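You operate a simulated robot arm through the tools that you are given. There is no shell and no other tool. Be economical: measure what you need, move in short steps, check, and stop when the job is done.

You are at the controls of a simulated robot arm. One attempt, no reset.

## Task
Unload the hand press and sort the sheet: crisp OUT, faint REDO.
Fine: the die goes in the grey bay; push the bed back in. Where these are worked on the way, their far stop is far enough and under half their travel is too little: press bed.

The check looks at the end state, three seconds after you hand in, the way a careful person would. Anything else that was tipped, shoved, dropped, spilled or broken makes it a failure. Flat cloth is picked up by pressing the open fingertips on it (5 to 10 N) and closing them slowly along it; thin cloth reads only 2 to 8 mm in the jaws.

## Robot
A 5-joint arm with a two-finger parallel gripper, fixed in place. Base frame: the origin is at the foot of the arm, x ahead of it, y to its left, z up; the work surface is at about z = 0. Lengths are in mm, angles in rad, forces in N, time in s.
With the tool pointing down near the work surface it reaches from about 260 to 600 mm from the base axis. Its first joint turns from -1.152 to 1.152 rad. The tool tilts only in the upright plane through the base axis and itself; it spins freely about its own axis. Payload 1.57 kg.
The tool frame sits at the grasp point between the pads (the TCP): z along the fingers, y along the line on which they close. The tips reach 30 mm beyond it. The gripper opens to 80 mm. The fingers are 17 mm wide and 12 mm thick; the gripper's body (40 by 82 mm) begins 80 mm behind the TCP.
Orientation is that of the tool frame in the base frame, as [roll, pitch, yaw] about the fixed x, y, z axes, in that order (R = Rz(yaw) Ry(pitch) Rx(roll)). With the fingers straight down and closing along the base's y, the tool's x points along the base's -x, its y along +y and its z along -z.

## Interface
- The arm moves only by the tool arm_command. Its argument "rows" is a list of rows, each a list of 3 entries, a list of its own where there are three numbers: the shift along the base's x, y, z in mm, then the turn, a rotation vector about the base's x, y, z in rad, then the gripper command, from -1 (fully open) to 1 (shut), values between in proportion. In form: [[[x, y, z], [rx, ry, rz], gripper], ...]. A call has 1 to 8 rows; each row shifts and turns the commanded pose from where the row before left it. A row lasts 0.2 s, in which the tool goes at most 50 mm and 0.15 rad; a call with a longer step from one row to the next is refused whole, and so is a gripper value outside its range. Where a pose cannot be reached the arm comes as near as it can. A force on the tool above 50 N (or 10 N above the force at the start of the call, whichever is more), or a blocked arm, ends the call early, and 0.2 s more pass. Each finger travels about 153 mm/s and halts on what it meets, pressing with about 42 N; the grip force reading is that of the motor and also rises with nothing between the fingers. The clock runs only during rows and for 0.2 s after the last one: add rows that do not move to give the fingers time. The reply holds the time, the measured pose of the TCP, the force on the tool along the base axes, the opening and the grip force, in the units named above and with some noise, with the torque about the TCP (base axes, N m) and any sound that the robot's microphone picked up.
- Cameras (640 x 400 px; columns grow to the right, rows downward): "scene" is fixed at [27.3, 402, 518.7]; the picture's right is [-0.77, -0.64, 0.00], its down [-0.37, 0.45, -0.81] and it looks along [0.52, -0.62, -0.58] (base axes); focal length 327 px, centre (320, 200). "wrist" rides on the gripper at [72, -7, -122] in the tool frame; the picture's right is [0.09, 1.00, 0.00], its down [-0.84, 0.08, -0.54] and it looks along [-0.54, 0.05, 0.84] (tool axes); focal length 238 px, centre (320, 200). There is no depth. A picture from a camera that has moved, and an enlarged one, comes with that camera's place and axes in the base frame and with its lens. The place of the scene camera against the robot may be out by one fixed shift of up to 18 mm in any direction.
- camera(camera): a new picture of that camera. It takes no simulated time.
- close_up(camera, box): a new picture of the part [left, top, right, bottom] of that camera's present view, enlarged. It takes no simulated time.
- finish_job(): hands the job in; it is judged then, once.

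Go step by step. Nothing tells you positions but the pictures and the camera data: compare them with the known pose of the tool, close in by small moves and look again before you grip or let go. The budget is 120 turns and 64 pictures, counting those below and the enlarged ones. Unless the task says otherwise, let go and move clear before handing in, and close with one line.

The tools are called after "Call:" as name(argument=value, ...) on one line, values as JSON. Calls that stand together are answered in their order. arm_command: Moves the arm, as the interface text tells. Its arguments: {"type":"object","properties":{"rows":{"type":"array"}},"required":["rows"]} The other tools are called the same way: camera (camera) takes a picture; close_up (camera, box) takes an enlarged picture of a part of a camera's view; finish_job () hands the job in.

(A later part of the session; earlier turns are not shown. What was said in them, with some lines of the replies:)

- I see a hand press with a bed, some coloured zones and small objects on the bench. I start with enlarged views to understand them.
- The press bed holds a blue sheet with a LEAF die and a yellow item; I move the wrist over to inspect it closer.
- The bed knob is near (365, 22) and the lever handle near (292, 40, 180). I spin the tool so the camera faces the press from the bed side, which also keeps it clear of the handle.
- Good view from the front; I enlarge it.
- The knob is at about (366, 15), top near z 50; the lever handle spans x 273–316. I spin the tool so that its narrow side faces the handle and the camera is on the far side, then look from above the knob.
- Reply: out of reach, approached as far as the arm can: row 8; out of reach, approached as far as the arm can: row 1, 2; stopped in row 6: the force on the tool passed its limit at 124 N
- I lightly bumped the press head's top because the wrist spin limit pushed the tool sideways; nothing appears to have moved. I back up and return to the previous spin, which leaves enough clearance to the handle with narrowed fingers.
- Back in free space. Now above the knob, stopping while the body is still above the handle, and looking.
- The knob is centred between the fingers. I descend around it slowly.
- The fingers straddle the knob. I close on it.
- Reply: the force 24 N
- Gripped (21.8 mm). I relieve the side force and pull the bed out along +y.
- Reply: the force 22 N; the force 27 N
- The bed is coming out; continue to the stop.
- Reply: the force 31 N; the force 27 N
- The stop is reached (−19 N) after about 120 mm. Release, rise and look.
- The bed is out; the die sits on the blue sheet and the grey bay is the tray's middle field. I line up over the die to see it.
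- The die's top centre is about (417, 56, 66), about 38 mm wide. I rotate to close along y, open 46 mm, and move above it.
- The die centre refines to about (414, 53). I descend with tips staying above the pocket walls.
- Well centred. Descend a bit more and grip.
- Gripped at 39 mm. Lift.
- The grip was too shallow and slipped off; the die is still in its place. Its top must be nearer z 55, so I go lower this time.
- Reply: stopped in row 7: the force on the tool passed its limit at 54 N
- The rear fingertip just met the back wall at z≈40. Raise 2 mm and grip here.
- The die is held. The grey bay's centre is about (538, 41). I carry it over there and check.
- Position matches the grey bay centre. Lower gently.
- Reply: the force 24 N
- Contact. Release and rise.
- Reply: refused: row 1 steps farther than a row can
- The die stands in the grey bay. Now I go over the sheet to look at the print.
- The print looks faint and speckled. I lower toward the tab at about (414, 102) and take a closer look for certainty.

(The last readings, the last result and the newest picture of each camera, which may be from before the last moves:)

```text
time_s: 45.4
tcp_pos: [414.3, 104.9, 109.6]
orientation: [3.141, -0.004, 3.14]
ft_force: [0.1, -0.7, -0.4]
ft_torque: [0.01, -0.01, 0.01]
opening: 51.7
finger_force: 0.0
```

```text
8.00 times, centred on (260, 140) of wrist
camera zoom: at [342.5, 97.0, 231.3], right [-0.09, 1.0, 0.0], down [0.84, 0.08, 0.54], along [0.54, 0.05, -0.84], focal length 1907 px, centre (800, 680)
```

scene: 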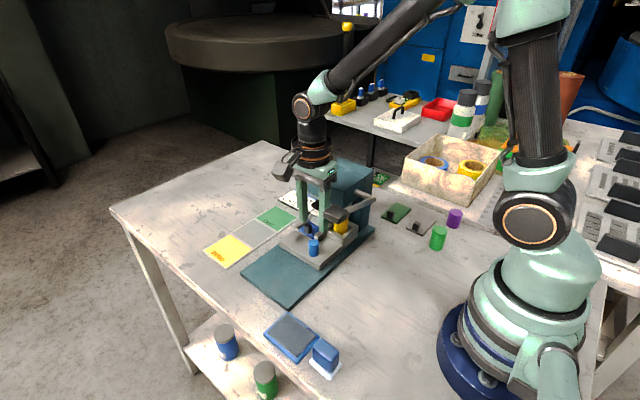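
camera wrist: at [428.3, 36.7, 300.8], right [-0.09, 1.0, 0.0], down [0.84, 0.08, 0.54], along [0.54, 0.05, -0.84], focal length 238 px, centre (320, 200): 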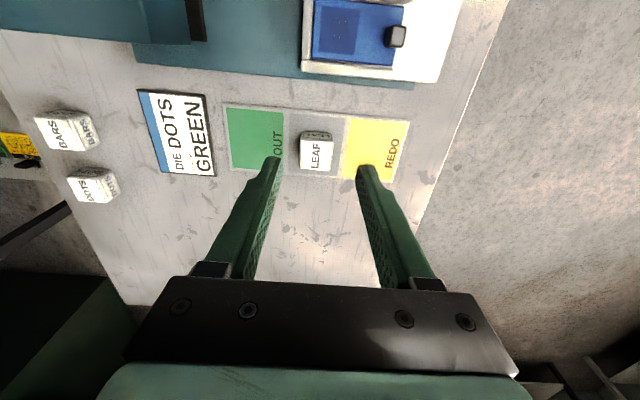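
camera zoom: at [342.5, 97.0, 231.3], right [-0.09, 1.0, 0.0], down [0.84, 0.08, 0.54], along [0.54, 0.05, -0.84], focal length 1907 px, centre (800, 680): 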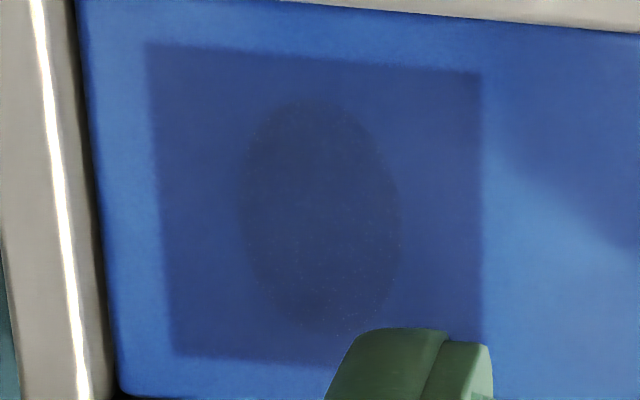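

The print is clearly faint (low contrast, blurred), so the sheet goes to REDO. Descend on the tab.

Call:
arm_command(rows=[[[2, -3, -15], [0, 0, 0], -0.1], [[0, 0, -13], [0, 0, 0], 0.1], [[0, 0, -8], [0, 0, 0], 0.2], [[0, 0, -4], [0, 0, 0], 0.2], [[0, 0, 0], [0, 0, 0], 0.2]])

Call:
close_up(camera="scene", box=[240, 200, 340, 280])

```text
time_s: 46.6
tcp_pos: [417.0, 100.9, 68.9]
orientation: [-3.141, -0.002, 3.14]
ft_force: [-0.3, -0.9, -0.9]
ft_torque: [0.03, 0.02, -0.03]
opening: 32.1
finger_force: 0.1
```

```text
5.00 times, centred on (290, 240) of scene
camera zoom: at [27.3, 402.0, 518.7], right [-0.77, -0.64, 0.0], down [-0.37, 0.45, -0.81], along [0.52, -0.62, -0.58], focal length 1634 px, centre (470, 0)
```

zoom: 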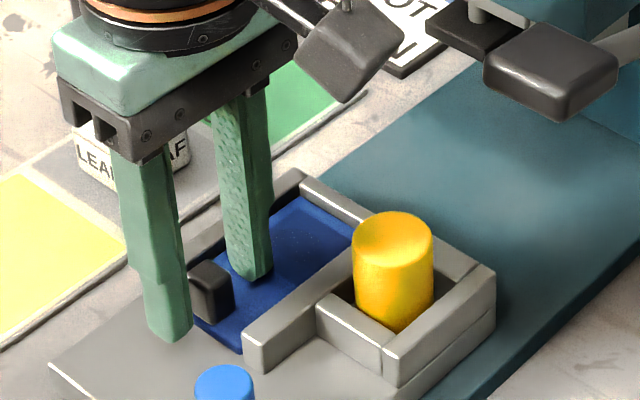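

Call:
arm_command(rows=[[[0, 0, -2], [0, 0, 0], 0.2], [[0, 0, -2], [0, 0, 0], 0.2], [[0, 0, 0], [0, 0, 0], 0.2]])

```text
time_s: 47.4
tcp_pos: [417.1, 99.7, 65.5]
orientation: [3.141, -0.001, 3.139]
ft_force: [-2.1, -0.2, 3.4]
ft_torque: [-0.06, 0.05, -0.07]
opening: 31.8
finger_force: 0.0
```

Call:
arm_command(rows=[[[0, 1, 1.5], [0, 0, 0], 0.4], [[0, 0, 0], [0, 0, 0], 0.6], [[0, 0, 0], [0, 0, 0], 0.75], [[0, 0, 0], [0, 0, 0], 0.9], [[0, 0, 0], [0, 0, 0], 0.9]])

```text
time_s: 48.6
tcp_pos: [416.1, 101.3, 68.2]
orientation: [-3.141, -0.002, 3.14]
ft_force: [0.2, -0.5, 1.3]
ft_torque: [0.01, 0.0, 0.0]
opening: 12.5
finger_force: 29.4
```

Tab gripped (12.5 mm). Lift slowly.

Call:
arm_command(rows=[[[0, 0, 4], [0, 0, 0], 1], [[0, 0, 6], [0, 0, 0], 1], [[0, 0, 10], [0, 0, 0], 1], [[0, 0, 20], [0, 0, 0], 1], [[0, 0, 20], [0, 0, 0], 1], [[0, 0, 0], [0, 0, 0], 1]])

Call:
camera(camera="wrist")

Call:
close_up(camera="scene", box=[220, 190, 340, 280])

```text
time_s: 50.0
tcp_pos: [416.7, 101.7, 126.5]
orientation: [-3.141, -0.001, 3.14]
ft_force: [0.6, 1.0, -1.0]
ft_torque: [-0.01, -0.03, 0.0]
opening: 12.5
finger_force: 29.9
```

```text
24 pictures are left
camera wrist: at [344.6, 94.7, 247.8], right [-0.09, 1.0, 0.0], down [0.84, 0.08, 0.54], along [0.54, 0.05, -0.84], focal length 238 px, centre (320, 200)
```

wrist: 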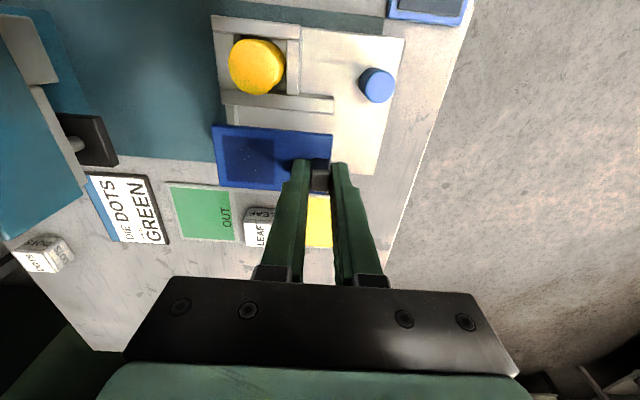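

```text
4.44 times, centred on (280, 235) of scene
camera zoom: at [27.3, 402.0, 518.7], right [-0.77, -0.64, 0.0], down [-0.37, 0.45, -0.81], along [0.52, -0.62, -0.58], focal length 1453 px, centre (498, 44)
```

zoom: 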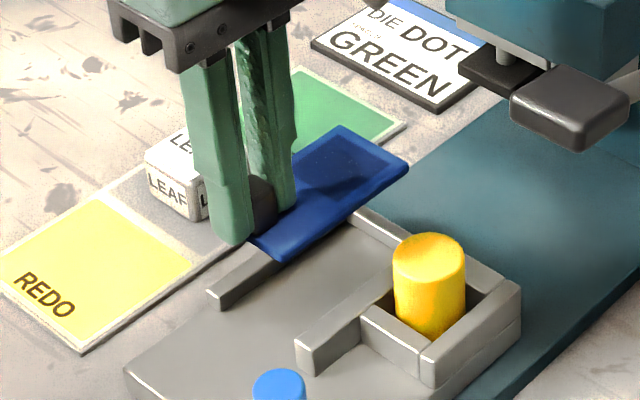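

The sheet is held level. REDO's centre is about (537, 118); I turn the sheet lengthwise along x to fit the field, tab at the far side.

Call:
arm_command(rows=[[[0, 0, 20], [0, 0, 0], 1], [[35, 5, 0], [0, 0, 0], 1], [[35, 5, 0], [0, 0, -0.15], 1], [[35, 5, 0], [0, 0, -0.15], 1], [[30, 3, 0], [0, 0, -0.15], 1], [[17, 0, 0], [0, 0, -0.15], 1], [[0, 0, 0], [0, 0, -0.15], 1], [[0, 0, 0], [0, 0, -0.15], 1]])

Call:
arm_command(rows=[[[0, 0, 0], [0, 0, -0.15], 1], [[0, 0, 0], [0, 0, -0.15], 1], [[0, 0, 0], [0, 0, -0.15], 1], [[0, 0, -15], [0, 0, -0.15], 1], [[0, 0, -15], [0, 0, 0], 1], [[0, 0, -15], [0, 0, 0], 1], [[0, 0, 0], [0, 0, 0], 1]])

Call:
camera(camera="wrist")

Call:
close_up(camera="scene", box=[190, 180, 330, 280])

```text
time_s: 51.8
tcp_pos: [567.5, 118.4, 146.9]
orientation: [-3.14, 0.001, 2.237]
ft_force: [-0.3, -0.7, 0.2]
ft_torque: [0.01, -0.01, 0.01]
opening: 12.5
finger_force: 29.6
```

```text
time_s: 53.4
tcp_pos: [568.0, 121.3, 101.4]
orientation: [-3.141, 0.002, 1.64]
ft_force: [0.7, 0.8, 0.1]
ft_torque: [-0.01, 0.03, -0.04]
opening: 12.7
finger_force: 29.5
```

```text
22 pictures are left
camera wrist: at [556.4, 191.4, 223.6], right [0.99, 0.16, 0.0], down [0.14, -0.83, 0.54], along [0.09, -0.53, -0.84], focal length 238 px, centre (320, 200)
```

wrist: 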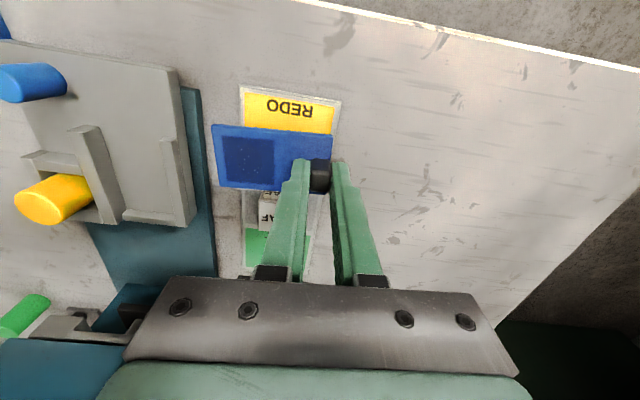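

```text
4.00 times, centred on (260, 230) of scene
camera zoom: at [27.3, 402.0, 518.7], right [-0.77, -0.64, 0.0], down [-0.37, 0.45, -0.81], along [0.52, -0.62, -0.58], focal length 1307 px, centre (560, 80)
```

zoom: 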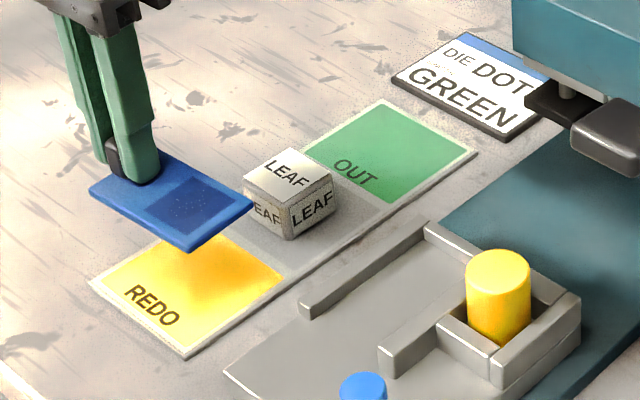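

Alignment is good (sheet centre ≈ (536, 119)). Lower toward the field.

Call:
arm_command(rows=[[[1, 0, -20], [0, 0, 0], 1], [[0, 0, -20], [0, 0, 0], 1], [[0, 0, -12], [0, 0, 0], 1], [[0, 0, 0], [0, 0, 0], 1]])

Call:
close_up(camera="scene", box=[190, 190, 310, 280])

```text
time_s: 54.4
tcp_pos: [568.2, 119.6, 50.0]
orientation: [3.141, 0.0, 1.642]
ft_force: [-0.4, -0.9, 0.2]
ft_torque: [0.0, 0.0, 0.0]
opening: 12.6
finger_force: 29.9
```

```text
4.44 times, centred on (250, 235) of scene
camera zoom: at [27.3, 402.0, 518.7], right [-0.77, -0.64, 0.0], down [-0.37, 0.45, -0.81], along [0.52, -0.62, -0.58], focal length 1453 px, centre (631, 44)
```

zoom: 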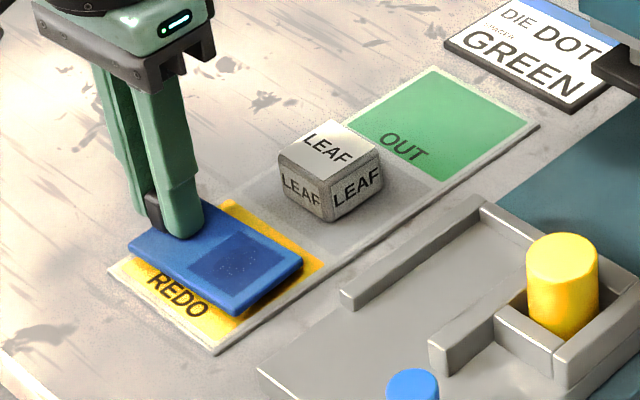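

Call:
arm_command(rows=[[[0, 0, -4], [0, 0, 0], 1], [[0, 0, -3], [0, 0, 0], 1], [[0, 0, -2], [0, 0, 0], 1], [[0, 0, 0], [0, 0, 0], 1]])

```text
time_s: 55.4
tcp_pos: [570.0, 119.2, 40.5]
orientation: [3.141, 0.0, 1.641]
ft_force: [0.7, -0.4, -0.1]
ft_torque: [-0.02, 0.0, -0.01]
opening: 12.7
finger_force: 30.0
```

Call:
arm_command(rows=[[[0, 0, -1.5], [0, 0, 0], 1], [[0, 0, -1.5], [0, 0, 0], 1], [[0, 0, 0], [0, 0, 0], 1]])

Call:
close_up(camera="scene", box=[200, 210, 290, 275])

```text
time_s: 56.2
tcp_pos: [569.4, 119.6, 40.2]
orientation: [3.137, 0.001, 1.641]
ft_force: [-5.3, 0.0, 25.4]
ft_torque: [0.0, 0.36, 0.0]
opening: 13.0
finger_force: 29.7
```

```text
6.15 times, centred on (245, 242) of scene
camera zoom: at [27.1, 402.0, 518.7], right [-0.77, -0.64, 0.0], down [-0.37, 0.45, -0.81], along [0.52, -0.62, -0.58], focal length 2011 px, centre (782, -62)
```

zoom: 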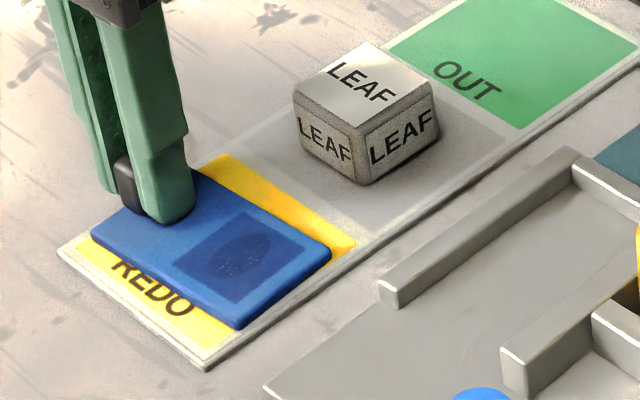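

The sheet rests within REDO. Release and rise.

Call:
arm_command(rows=[[[0, 0, 1.5], [0, 0, 0], 1], [[0, 0, 0], [0, 0, 0], 0.6], [[0, 0, 0], [0, 0, 0], 0.3], [[0, 0, 0], [0, 0, 0], 0.3], [[0, 0, 20], [0, 0, 0], 0.3], [[0, 0, 40], [0, 0, 0], 0.3], [[0, 0, 40], [0, 0, 0], 0.3], [[0, 0, 30], [0, 0, 0], 0.3]])

Call:
arm_command(rows=[[[-40, 2, 10], [0, 0, -0.06], 0.3], [[-40, 3, 10], [0, 0, 0], 0.3], [[-40, 3, 10], [0, 0, 0], 0], [[-40, 3, 0], [0, 0, 0], 0], [[-40, 5, 0], [0, 0, 0], 0], [[0, 0, 0], [0, 0, 0], 0]])

Call:
camera(camera="wrist")

Call:
close_up(camera="scene", box=[190, 190, 330, 310])

```text
time_s: 58.0
tcp_pos: [569.7, 119.9, 168.6]
orientation: [-3.141, 0.001, 1.639]
ft_force: [0.3, -0.7, 0.3]
ft_torque: [0.01, 0.02, 0.02]
opening: 27.9
finger_force: 0.1
```

```text
time_s: 59.4
tcp_pos: [369.0, 137.5, 199.1]
orientation: [3.141, 0.002, 1.579]
ft_force: [0.6, 0.6, 0.3]
ft_torque: [0.02, 0.01, -0.01]
opening: 40.0
finger_force: 0.1
```

```text
18 pictures are left
camera wrist: at [361.8, 209.0, 320.7], right [0.99, 0.1, 0.0], down [0.09, -0.84, 0.54], along [0.06, -0.54, -0.84], focal length 238 px, centre (320, 200)
```

wrist: 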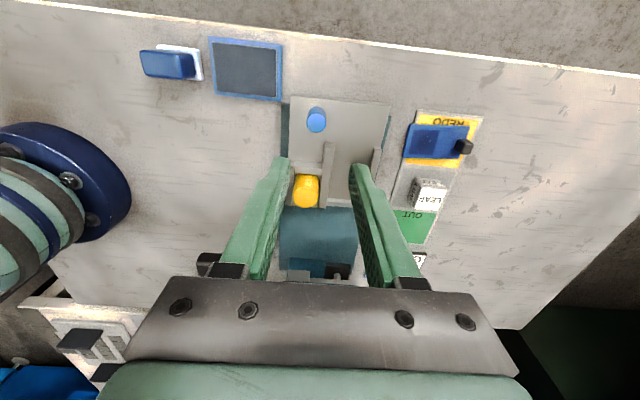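

```text
3.33 times, centred on (260, 250) of scene
camera zoom: at [27.2, 402.0, 518.7], right [-0.77, -0.64, 0.0], down [-0.37, 0.45, -0.81], along [0.52, -0.62, -0.58], focal length 1090 px, centre (520, 33)
```

zoom: 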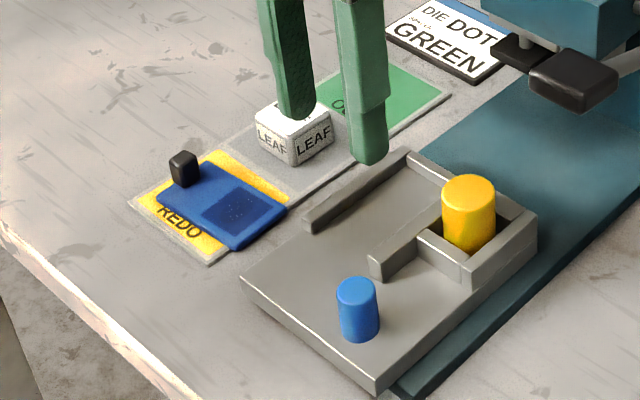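

The sheet may have shifted slightly at release; I check closely.

Call:
close_up(camera="wrist", box=[390, 100, 490, 180])

Call:
close_up(camera="scene", box=[220, 225, 290, 275])

```text
5.00 times, centred on (440, 140) of wrist
camera zoom: at [361.8, 209.0, 320.7], right [0.99, 0.1, 0.0], down [0.09, -0.84, 0.54], along [0.06, -0.54, -0.84], focal length 1192 px, centre (-280, 500)
```

zoom: 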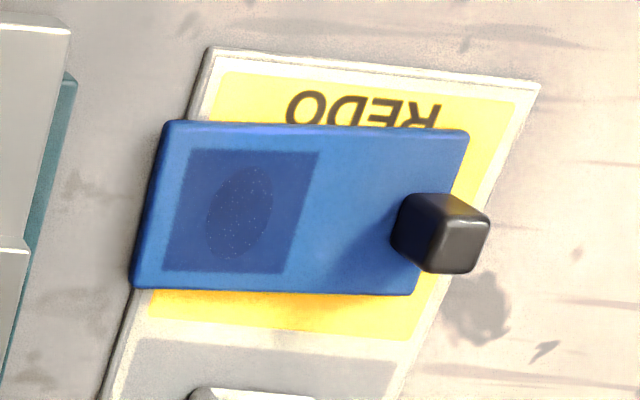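

```text
8.00 times, centred on (255, 250) of scene
camera zoom: at [27.2, 402.0, 518.7], right [-0.77, -0.64, 0.0], down [-0.37, 0.45, -0.81], along [0.52, -0.62, -0.58], focal length 2615 px, centre (840, -200)
```

zoom: 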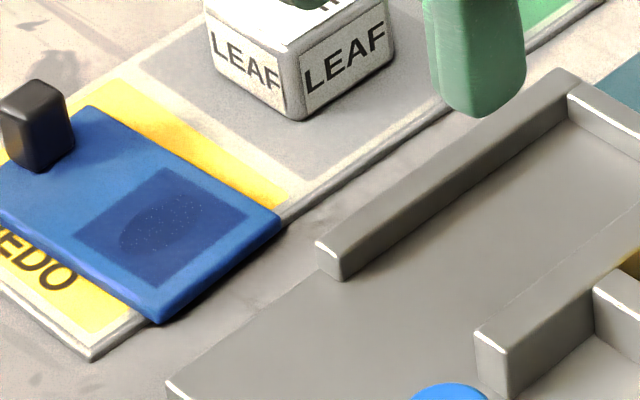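

The sheet slid about 9 mm toward −x at release and overhangs the edge. I'll nudge it back via the tab with loosely straddling fingers.

Call:
arm_command(rows=[[[40, -3, 0], [0, 0, 0.06], 0.3], [[40, -3, 0], [0, 0, 0], 0.3], [[40, -3, 0], [0, 0, 0], 0.3], [[40, -3, 0], [0, 0, 0], 0.3], [[33, -4, -10], [0, 0, 0], 0.2], [[0, -1, -40], [0, 0, 0], 0.2], [[0, 0, -40], [0, 0, 0], 0.2], [[0, 0, 0], [0, 0, 0], 0.2]])

Call:
close_up(camera="wrist", box=[220, 60, 420, 200])

```text
time_s: 61.2
tcp_pos: [560.8, 118.3, 109.6]
orientation: [-3.141, 0.0, 1.641]
ft_force: [-0.1, 0.4, -1.3]
ft_torque: [-0.02, -0.06, 0.0]
opening: 31.8
finger_force: 0.0
```

```text
2.86 times, centred on (320, 130) of wrist
camera zoom: at [549.2, 189.6, 230.6], right [0.99, 0.16, 0.0], down [0.14, -0.83, 0.54], along [0.09, -0.53, -0.84], focal length 681 px, centre (320, 400)
```

zoom: 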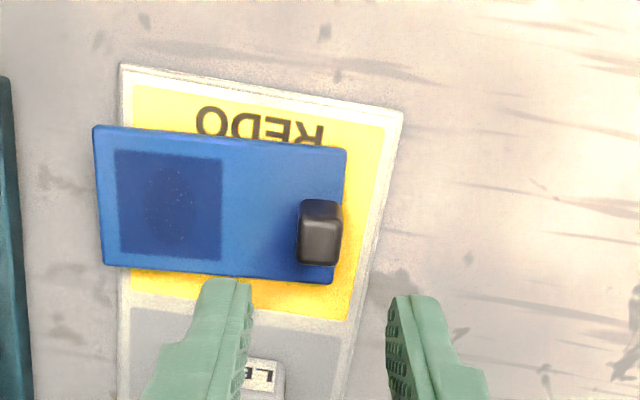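

Call:
arm_command(rows=[[[1, 0, -30], [0, 0, 0], 0.2], [[0, 0, -20], [0, 0, 0], 0.2], [[0, 0, -10], [0, 0, 0], 0.2], [[0, 0, -5], [0, 0, 0], 0.2], [[0, 0, 0], [0, 0, 0], 0.35], [[0, 0, 0], [0, 0, 0], 0.5], [[0, 0, 0], [0, 0, 0], 0.5]])

Call:
arm_command(rows=[[[3, 0, 0], [0, 0, 0], 0.5], [[3, 0, 0], [0, 0, 0], 0.5], [[3, 0, 0], [0, 0, 0], 0.5], [[3, 0, 0], [0, 0, 0], 0.5], [[2, 0, 0], [0, 0, 0], 0.5], [[0, 0, 0], [0, 0, 0], 0.5]])

Call:
close_up(camera="scene", box=[200, 210, 290, 275])

```text
time_s: 62.8
tcp_pos: [563.5, 120.1, 44.0]
orientation: [3.14, -0.001, 1.642]
ft_force: [-0.5, -0.3, -0.6]
ft_torque: [0.0, 0.0, -0.01]
opening: 20.0
finger_force: 0.0
```

```text
time_s: 64.2
tcp_pos: [576.6, 118.1, 44.4]
orientation: [-3.141, -0.001, 1.64]
ft_force: [0.8, 0.5, -0.6]
ft_torque: [-0.02, -0.03, -0.01]
opening: 20.3
finger_force: 0.2
```

```text
6.15 times, centred on (245, 242) of scene
camera zoom: at [27.3, 402.0, 518.7], right [-0.77, -0.64, 0.0], down [-0.37, 0.45, -0.81], along [0.52, -0.62, -0.58], focal length 2011 px, centre (782, -62)
```

zoom: 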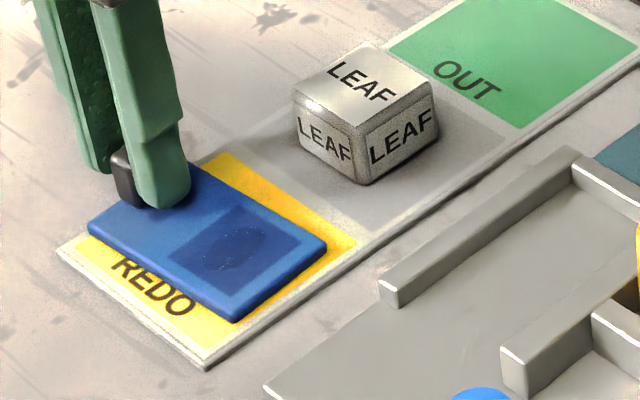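

The sheet is well inside REDO again. Back off slightly and rise without touching the tab.

Call:
arm_command(rows=[[[-2, 0, 0], [0, 0, 0], 0.4], [[0, 0, 10], [0, 0, 0], 0.4], [[0, 0, 30], [0, 0, 0], 0.4], [[0, 0, 40], [0, 0, 0], 0.4], [[0, 0, 40], [0, 0, 0], 0.4], [[0, 0, 30], [0, 0, -0.06], 0.2], [[0, 0, 0], [0, 0, 0], 0.2]])

Call:
close_up(camera="scene", box=[200, 210, 290, 275])

```text
time_s: 65.8
tcp_pos: [576.6, 119.8, 192.5]
orientation: [-3.141, 0.0, 1.582]
ft_force: [0.1, 0.1, 0.0]
ft_torque: [-0.02, -0.01, 0.0]
opening: 32.0
finger_force: 0.0
```

```text
6.15 times, centred on (245, 242) of scene
camera zoom: at [27.3, 402.0, 518.7], right [-0.77, -0.64, 0.0], down [-0.37, 0.45, -0.81], along [0.52, -0.62, -0.58], focal length 2011 px, centre (782, -62)
```

zoom: 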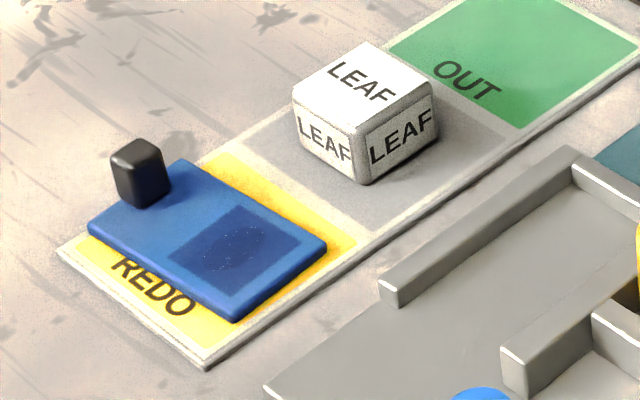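

Sheet and die are placed. Now back to the bed knob at about (366, 136).

Call:
arm_command(rows=[[[-45, 3, 0], [0, 0, 0], 0], [[-45, 3, 0], [0, 0, 0], 0], [[-45, 3, 0], [0, 0, 0], 0], [[-40, 3, 0], [0, 0, 0], 0], [[-35, 3, 0], [0, 0, 0], 0], [[0, 1, -40], [0, 0, 0], 0], [[0, 0, -35], [0, 0, 0], 0], [[0, 0, 0], [0, 0, 0], 0]])

Call:
camera(camera="wrist")

```text
time_s: 67.6
tcp_pos: [365.6, 135.0, 120.3]
orientation: [-3.14, 0.0, 1.58]
ft_force: [0.9, -0.1, -0.7]
ft_torque: [0.03, 0.0, -0.02]
opening: 40.2
finger_force: 0.1
```

```text
11 pictures are left
camera wrist: at [358.2, 206.3, 240.9], right [0.99, 0.1, 0.0], down [0.09, -0.84, 0.54], along [0.06, -0.54, -0.84], focal length 238 px, centre (320, 200)
```

wrist: 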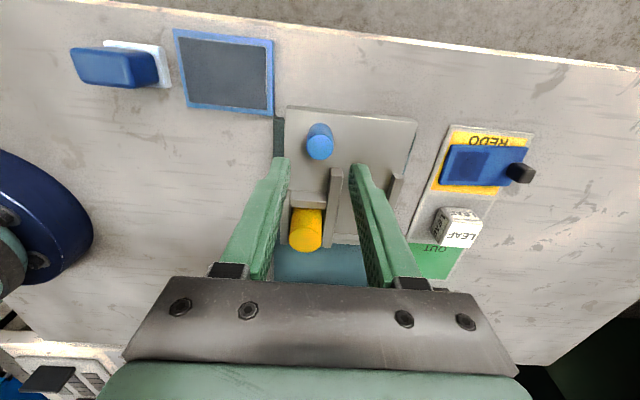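

Call:
arm_command(rows=[[[0, 0, -20], [0, 0, 0], 0], [[0, 0, -20], [0, 0, 0], 0], [[0, 0, -15], [0, 0, 0], 0], [[0, 0, 0], [0, 0, 0], 0.3], [[0, 0, 0], [0, 0, 0], 0.6], [[0, 0, 0], [0, 0, 0], 0.8], [[0, 0, 0], [0, 0, 0], 0.8]])

```text
time_s: 69.2
tcp_pos: [364.9, 135.1, 63.8]
orientation: [3.139, -0.001, 1.578]
ft_force: [8.2, 1.0, -11.9]
ft_torque: [-0.02, 0.35, 0.02]
opening: 21.6
finger_force: 34.4
```

Gripped. Push the bed in slowly along −y (the yellow spacer must stay standing).

Call:
arm_command(rows=[[[0, -4, 0], [0, 0, 0], 1], [[0, -7, 0], [0, 0, 0], 1], [[0, -7, 0], [0, 0, 0], 1], [[0, -7, 0], [0, 0, 0], 1], [[0, -7, 0], [0, 0, 0], 1], [[0, -7, 0], [0, 0, 0], 1], [[0, -4, 0], [0, 0, 0], 1], [[0, 0, 0], [0, 0, 0], 1]])

Call:
arm_command(rows=[[[0, -4, 0], [0, 0, 0], 1], [[0, -7, 0], [0, 0, 0], 1], [[0, -7, 0], [0, 0, 0], 1], [[0, -7, 0], [0, 0, 0], 1], [[0, -7, 0], [0, 0, 0], 1], [[0, -7, 0], [0, 0, 0], 1], [[0, -4, 0], [0, 0, 0], 1], [[0, 0, 0], [0, 0, 0], 1]])

Call:
close_up(camera="scene", box=[230, 160, 390, 290])

```text
time_s: 71.0
tcp_pos: [365.1, 92.6, 64.6]
orientation: [3.14, 0.0, 1.58]
ft_force: [8.0, -0.5, -9.2]
ft_torque: [-0.11, 0.34, 0.01]
opening: 21.9
finger_force: 35.2
```

```text
time_s: 72.8
tcp_pos: [365.7, 49.1, 64.1]
orientation: [3.141, 0.001, 1.581]
ft_force: [3.3, -0.1, -1.5]
ft_torque: [-0.02, 0.46, 0.03]
opening: 21.4
finger_force: 34.7
```

```text
3.08 times, centred on (310, 225) of scene
camera zoom: at [27.3, 402.0, 518.7], right [-0.77, -0.64, 0.0], down [-0.37, 0.45, -0.81], along [0.52, -0.62, -0.58], focal length 1006 px, centre (351, 123)
```

zoom: 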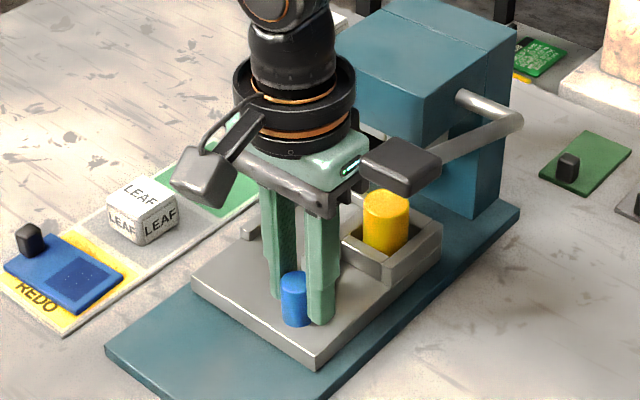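

Call:
arm_command(rows=[[[0, -5, 0], [0, 0, 0], 1], [[0, -7, 0], [0, 0, 0], 1], [[0, -7, 0], [0, 0, 0], 1], [[0, -6, 0], [0, 0, 0], 1], [[0, -4, 0], [0, 0, 0], 1], [[0, -3, 0], [0, 0, 0], 1], [[0, -2, 0], [0, 0, 0], 1], [[0, 0, 0], [0, 0, 0], 1]])

```text
time_s: 74.6
tcp_pos: [365.4, 15.0, 63.7]
orientation: [-3.141, -0.001, 1.581]
ft_force: [6.1, 5.5, -16.4]
ft_torque: [0.07, -0.67, -0.01]
opening: 21.5
finger_force: 34.3
```

Call:
arm_command(rows=[[[0, -2, 0], [0, 0, 0], 1], [[0, -2, 0], [0, 0, 0], 1], [[0, 0, 0], [0, 0, 0], 1]])

```text
time_s: 75.4
tcp_pos: [364.3, 9.7, 65.8]
orientation: [-3.141, 0.0, 1.579]
ft_force: [-0.2, -2.0, 5.6]
ft_torque: [-0.12, 0.02, -0.04]
opening: 20.1
finger_force: 33.8
```

Call:
close_up(camera="scene", box=[250, 170, 390, 270])

```text
4.00 times, centred on (320, 220) of scene
camera zoom: at [27.3, 402.0, 518.7], right [-0.77, -0.64, 0.0], down [-0.37, 0.45, -0.81], along [0.52, -0.62, -0.58], focal length 1307 px, centre (320, 120)
```

zoom: 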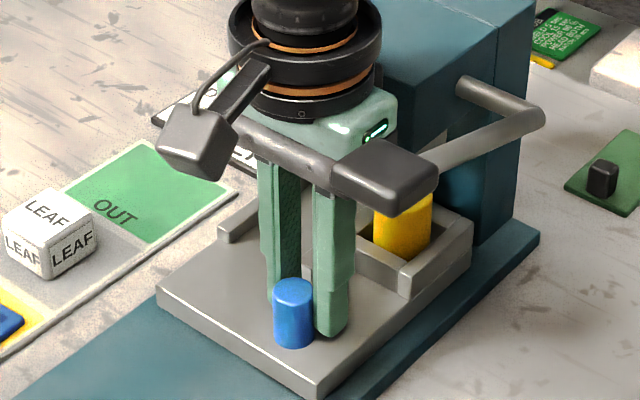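

The bed edges match the starting picture: it's fully in and the fingers slipped slightly on the knob at the stop. Release and rise clear.

Call:
arm_command(rows=[[[0, 0, 0], [0, 0, 0], 0.4], [[1, 0, 0], [0, 0, 0], 0.1], [[0, 0, 0], [0, 0, 0], 0.1], [[0, 0, 20], [0, 0, 0], 0.1], [[0, 0, 40], [0, 0, 0], 0.1], [[0, 0, 40], [0, 0, 0], 0.1], [[0, 0, 40], [0, 0, 0], 0.1], [[0, 30, 30], [0, 0, 0], 0.1]])

Call:
arm_command(rows=[[[0, 40, 10], [0, 0, 0], 0.1], [[0, 40, 0], [0, 0, 0], 0.1], [[0, 30, 0], [0, 0, 0], 0.1], [[0, 0, 0], [0, 0, 0], 0.1]])

Call:
camera(camera="scene")

Call:
close_up(camera="scene", box=[190, 150, 390, 310])

```text
time_s: 77.2
tcp_pos: [365.3, 41.6, 235.8]
orientation: [-3.141, -0.001, 1.578]
ft_force: [0.8, 0.0, -0.6]
ft_torque: [0.02, -0.03, -0.01]
opening: 36.1
finger_force: 0.0
```

```text
time_s: 78.2
tcp_pos: [367.2, 153.0, 245.0]
orientation: [3.141, 0.0, 1.578]
ft_force: [0.6, -0.4, -0.3]
ft_torque: [0.0, 0.02, 0.04]
opening: 35.7
finger_force: 0.0
```

```text
8 pictures are left
```

scene: 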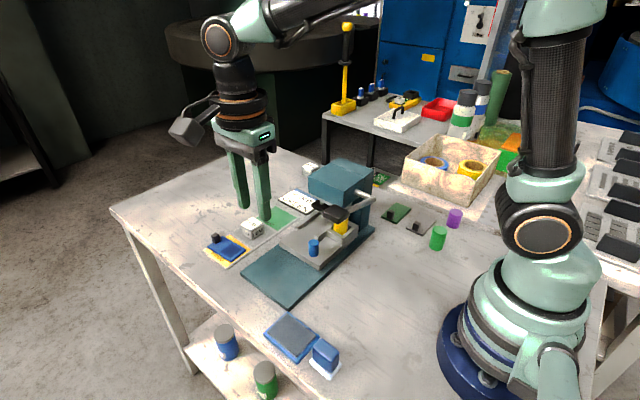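

```text
2.50 times, centred on (290, 230) of scene
camera zoom: at [27.3, 402.0, 518.7], right [-0.77, -0.64, 0.0], down [-0.37, 0.45, -0.81], along [0.52, -0.62, -0.58], focal length 817 px, centre (395, 125)
```

zoom: 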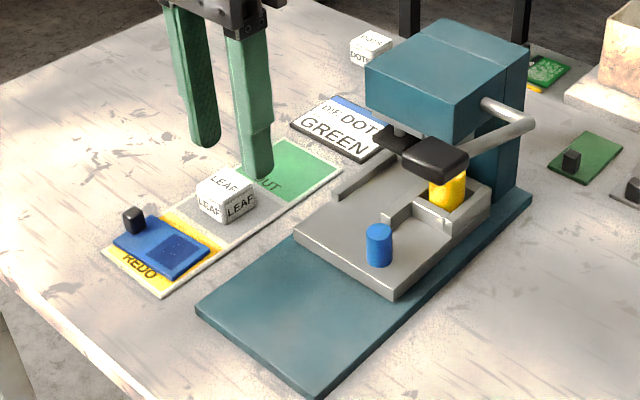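

The bed, lever, spacer and press match the starting picture. The die is in the grey bay, the faint sheet lies on REDO, and the arm is clear, so I hand in.

Call:
finish_job()

```text
The job is handed in.
```

The press is unloaded and handed in: the blue sheet's print was faint, so it is on REDO; the LEAF die is in the grey bay and the bed is pushed back in. On the way I bumped the press head's top once (124 N) and had to nudge the sheet back fully onto REDO; nothing else looked moved in the final pictures.
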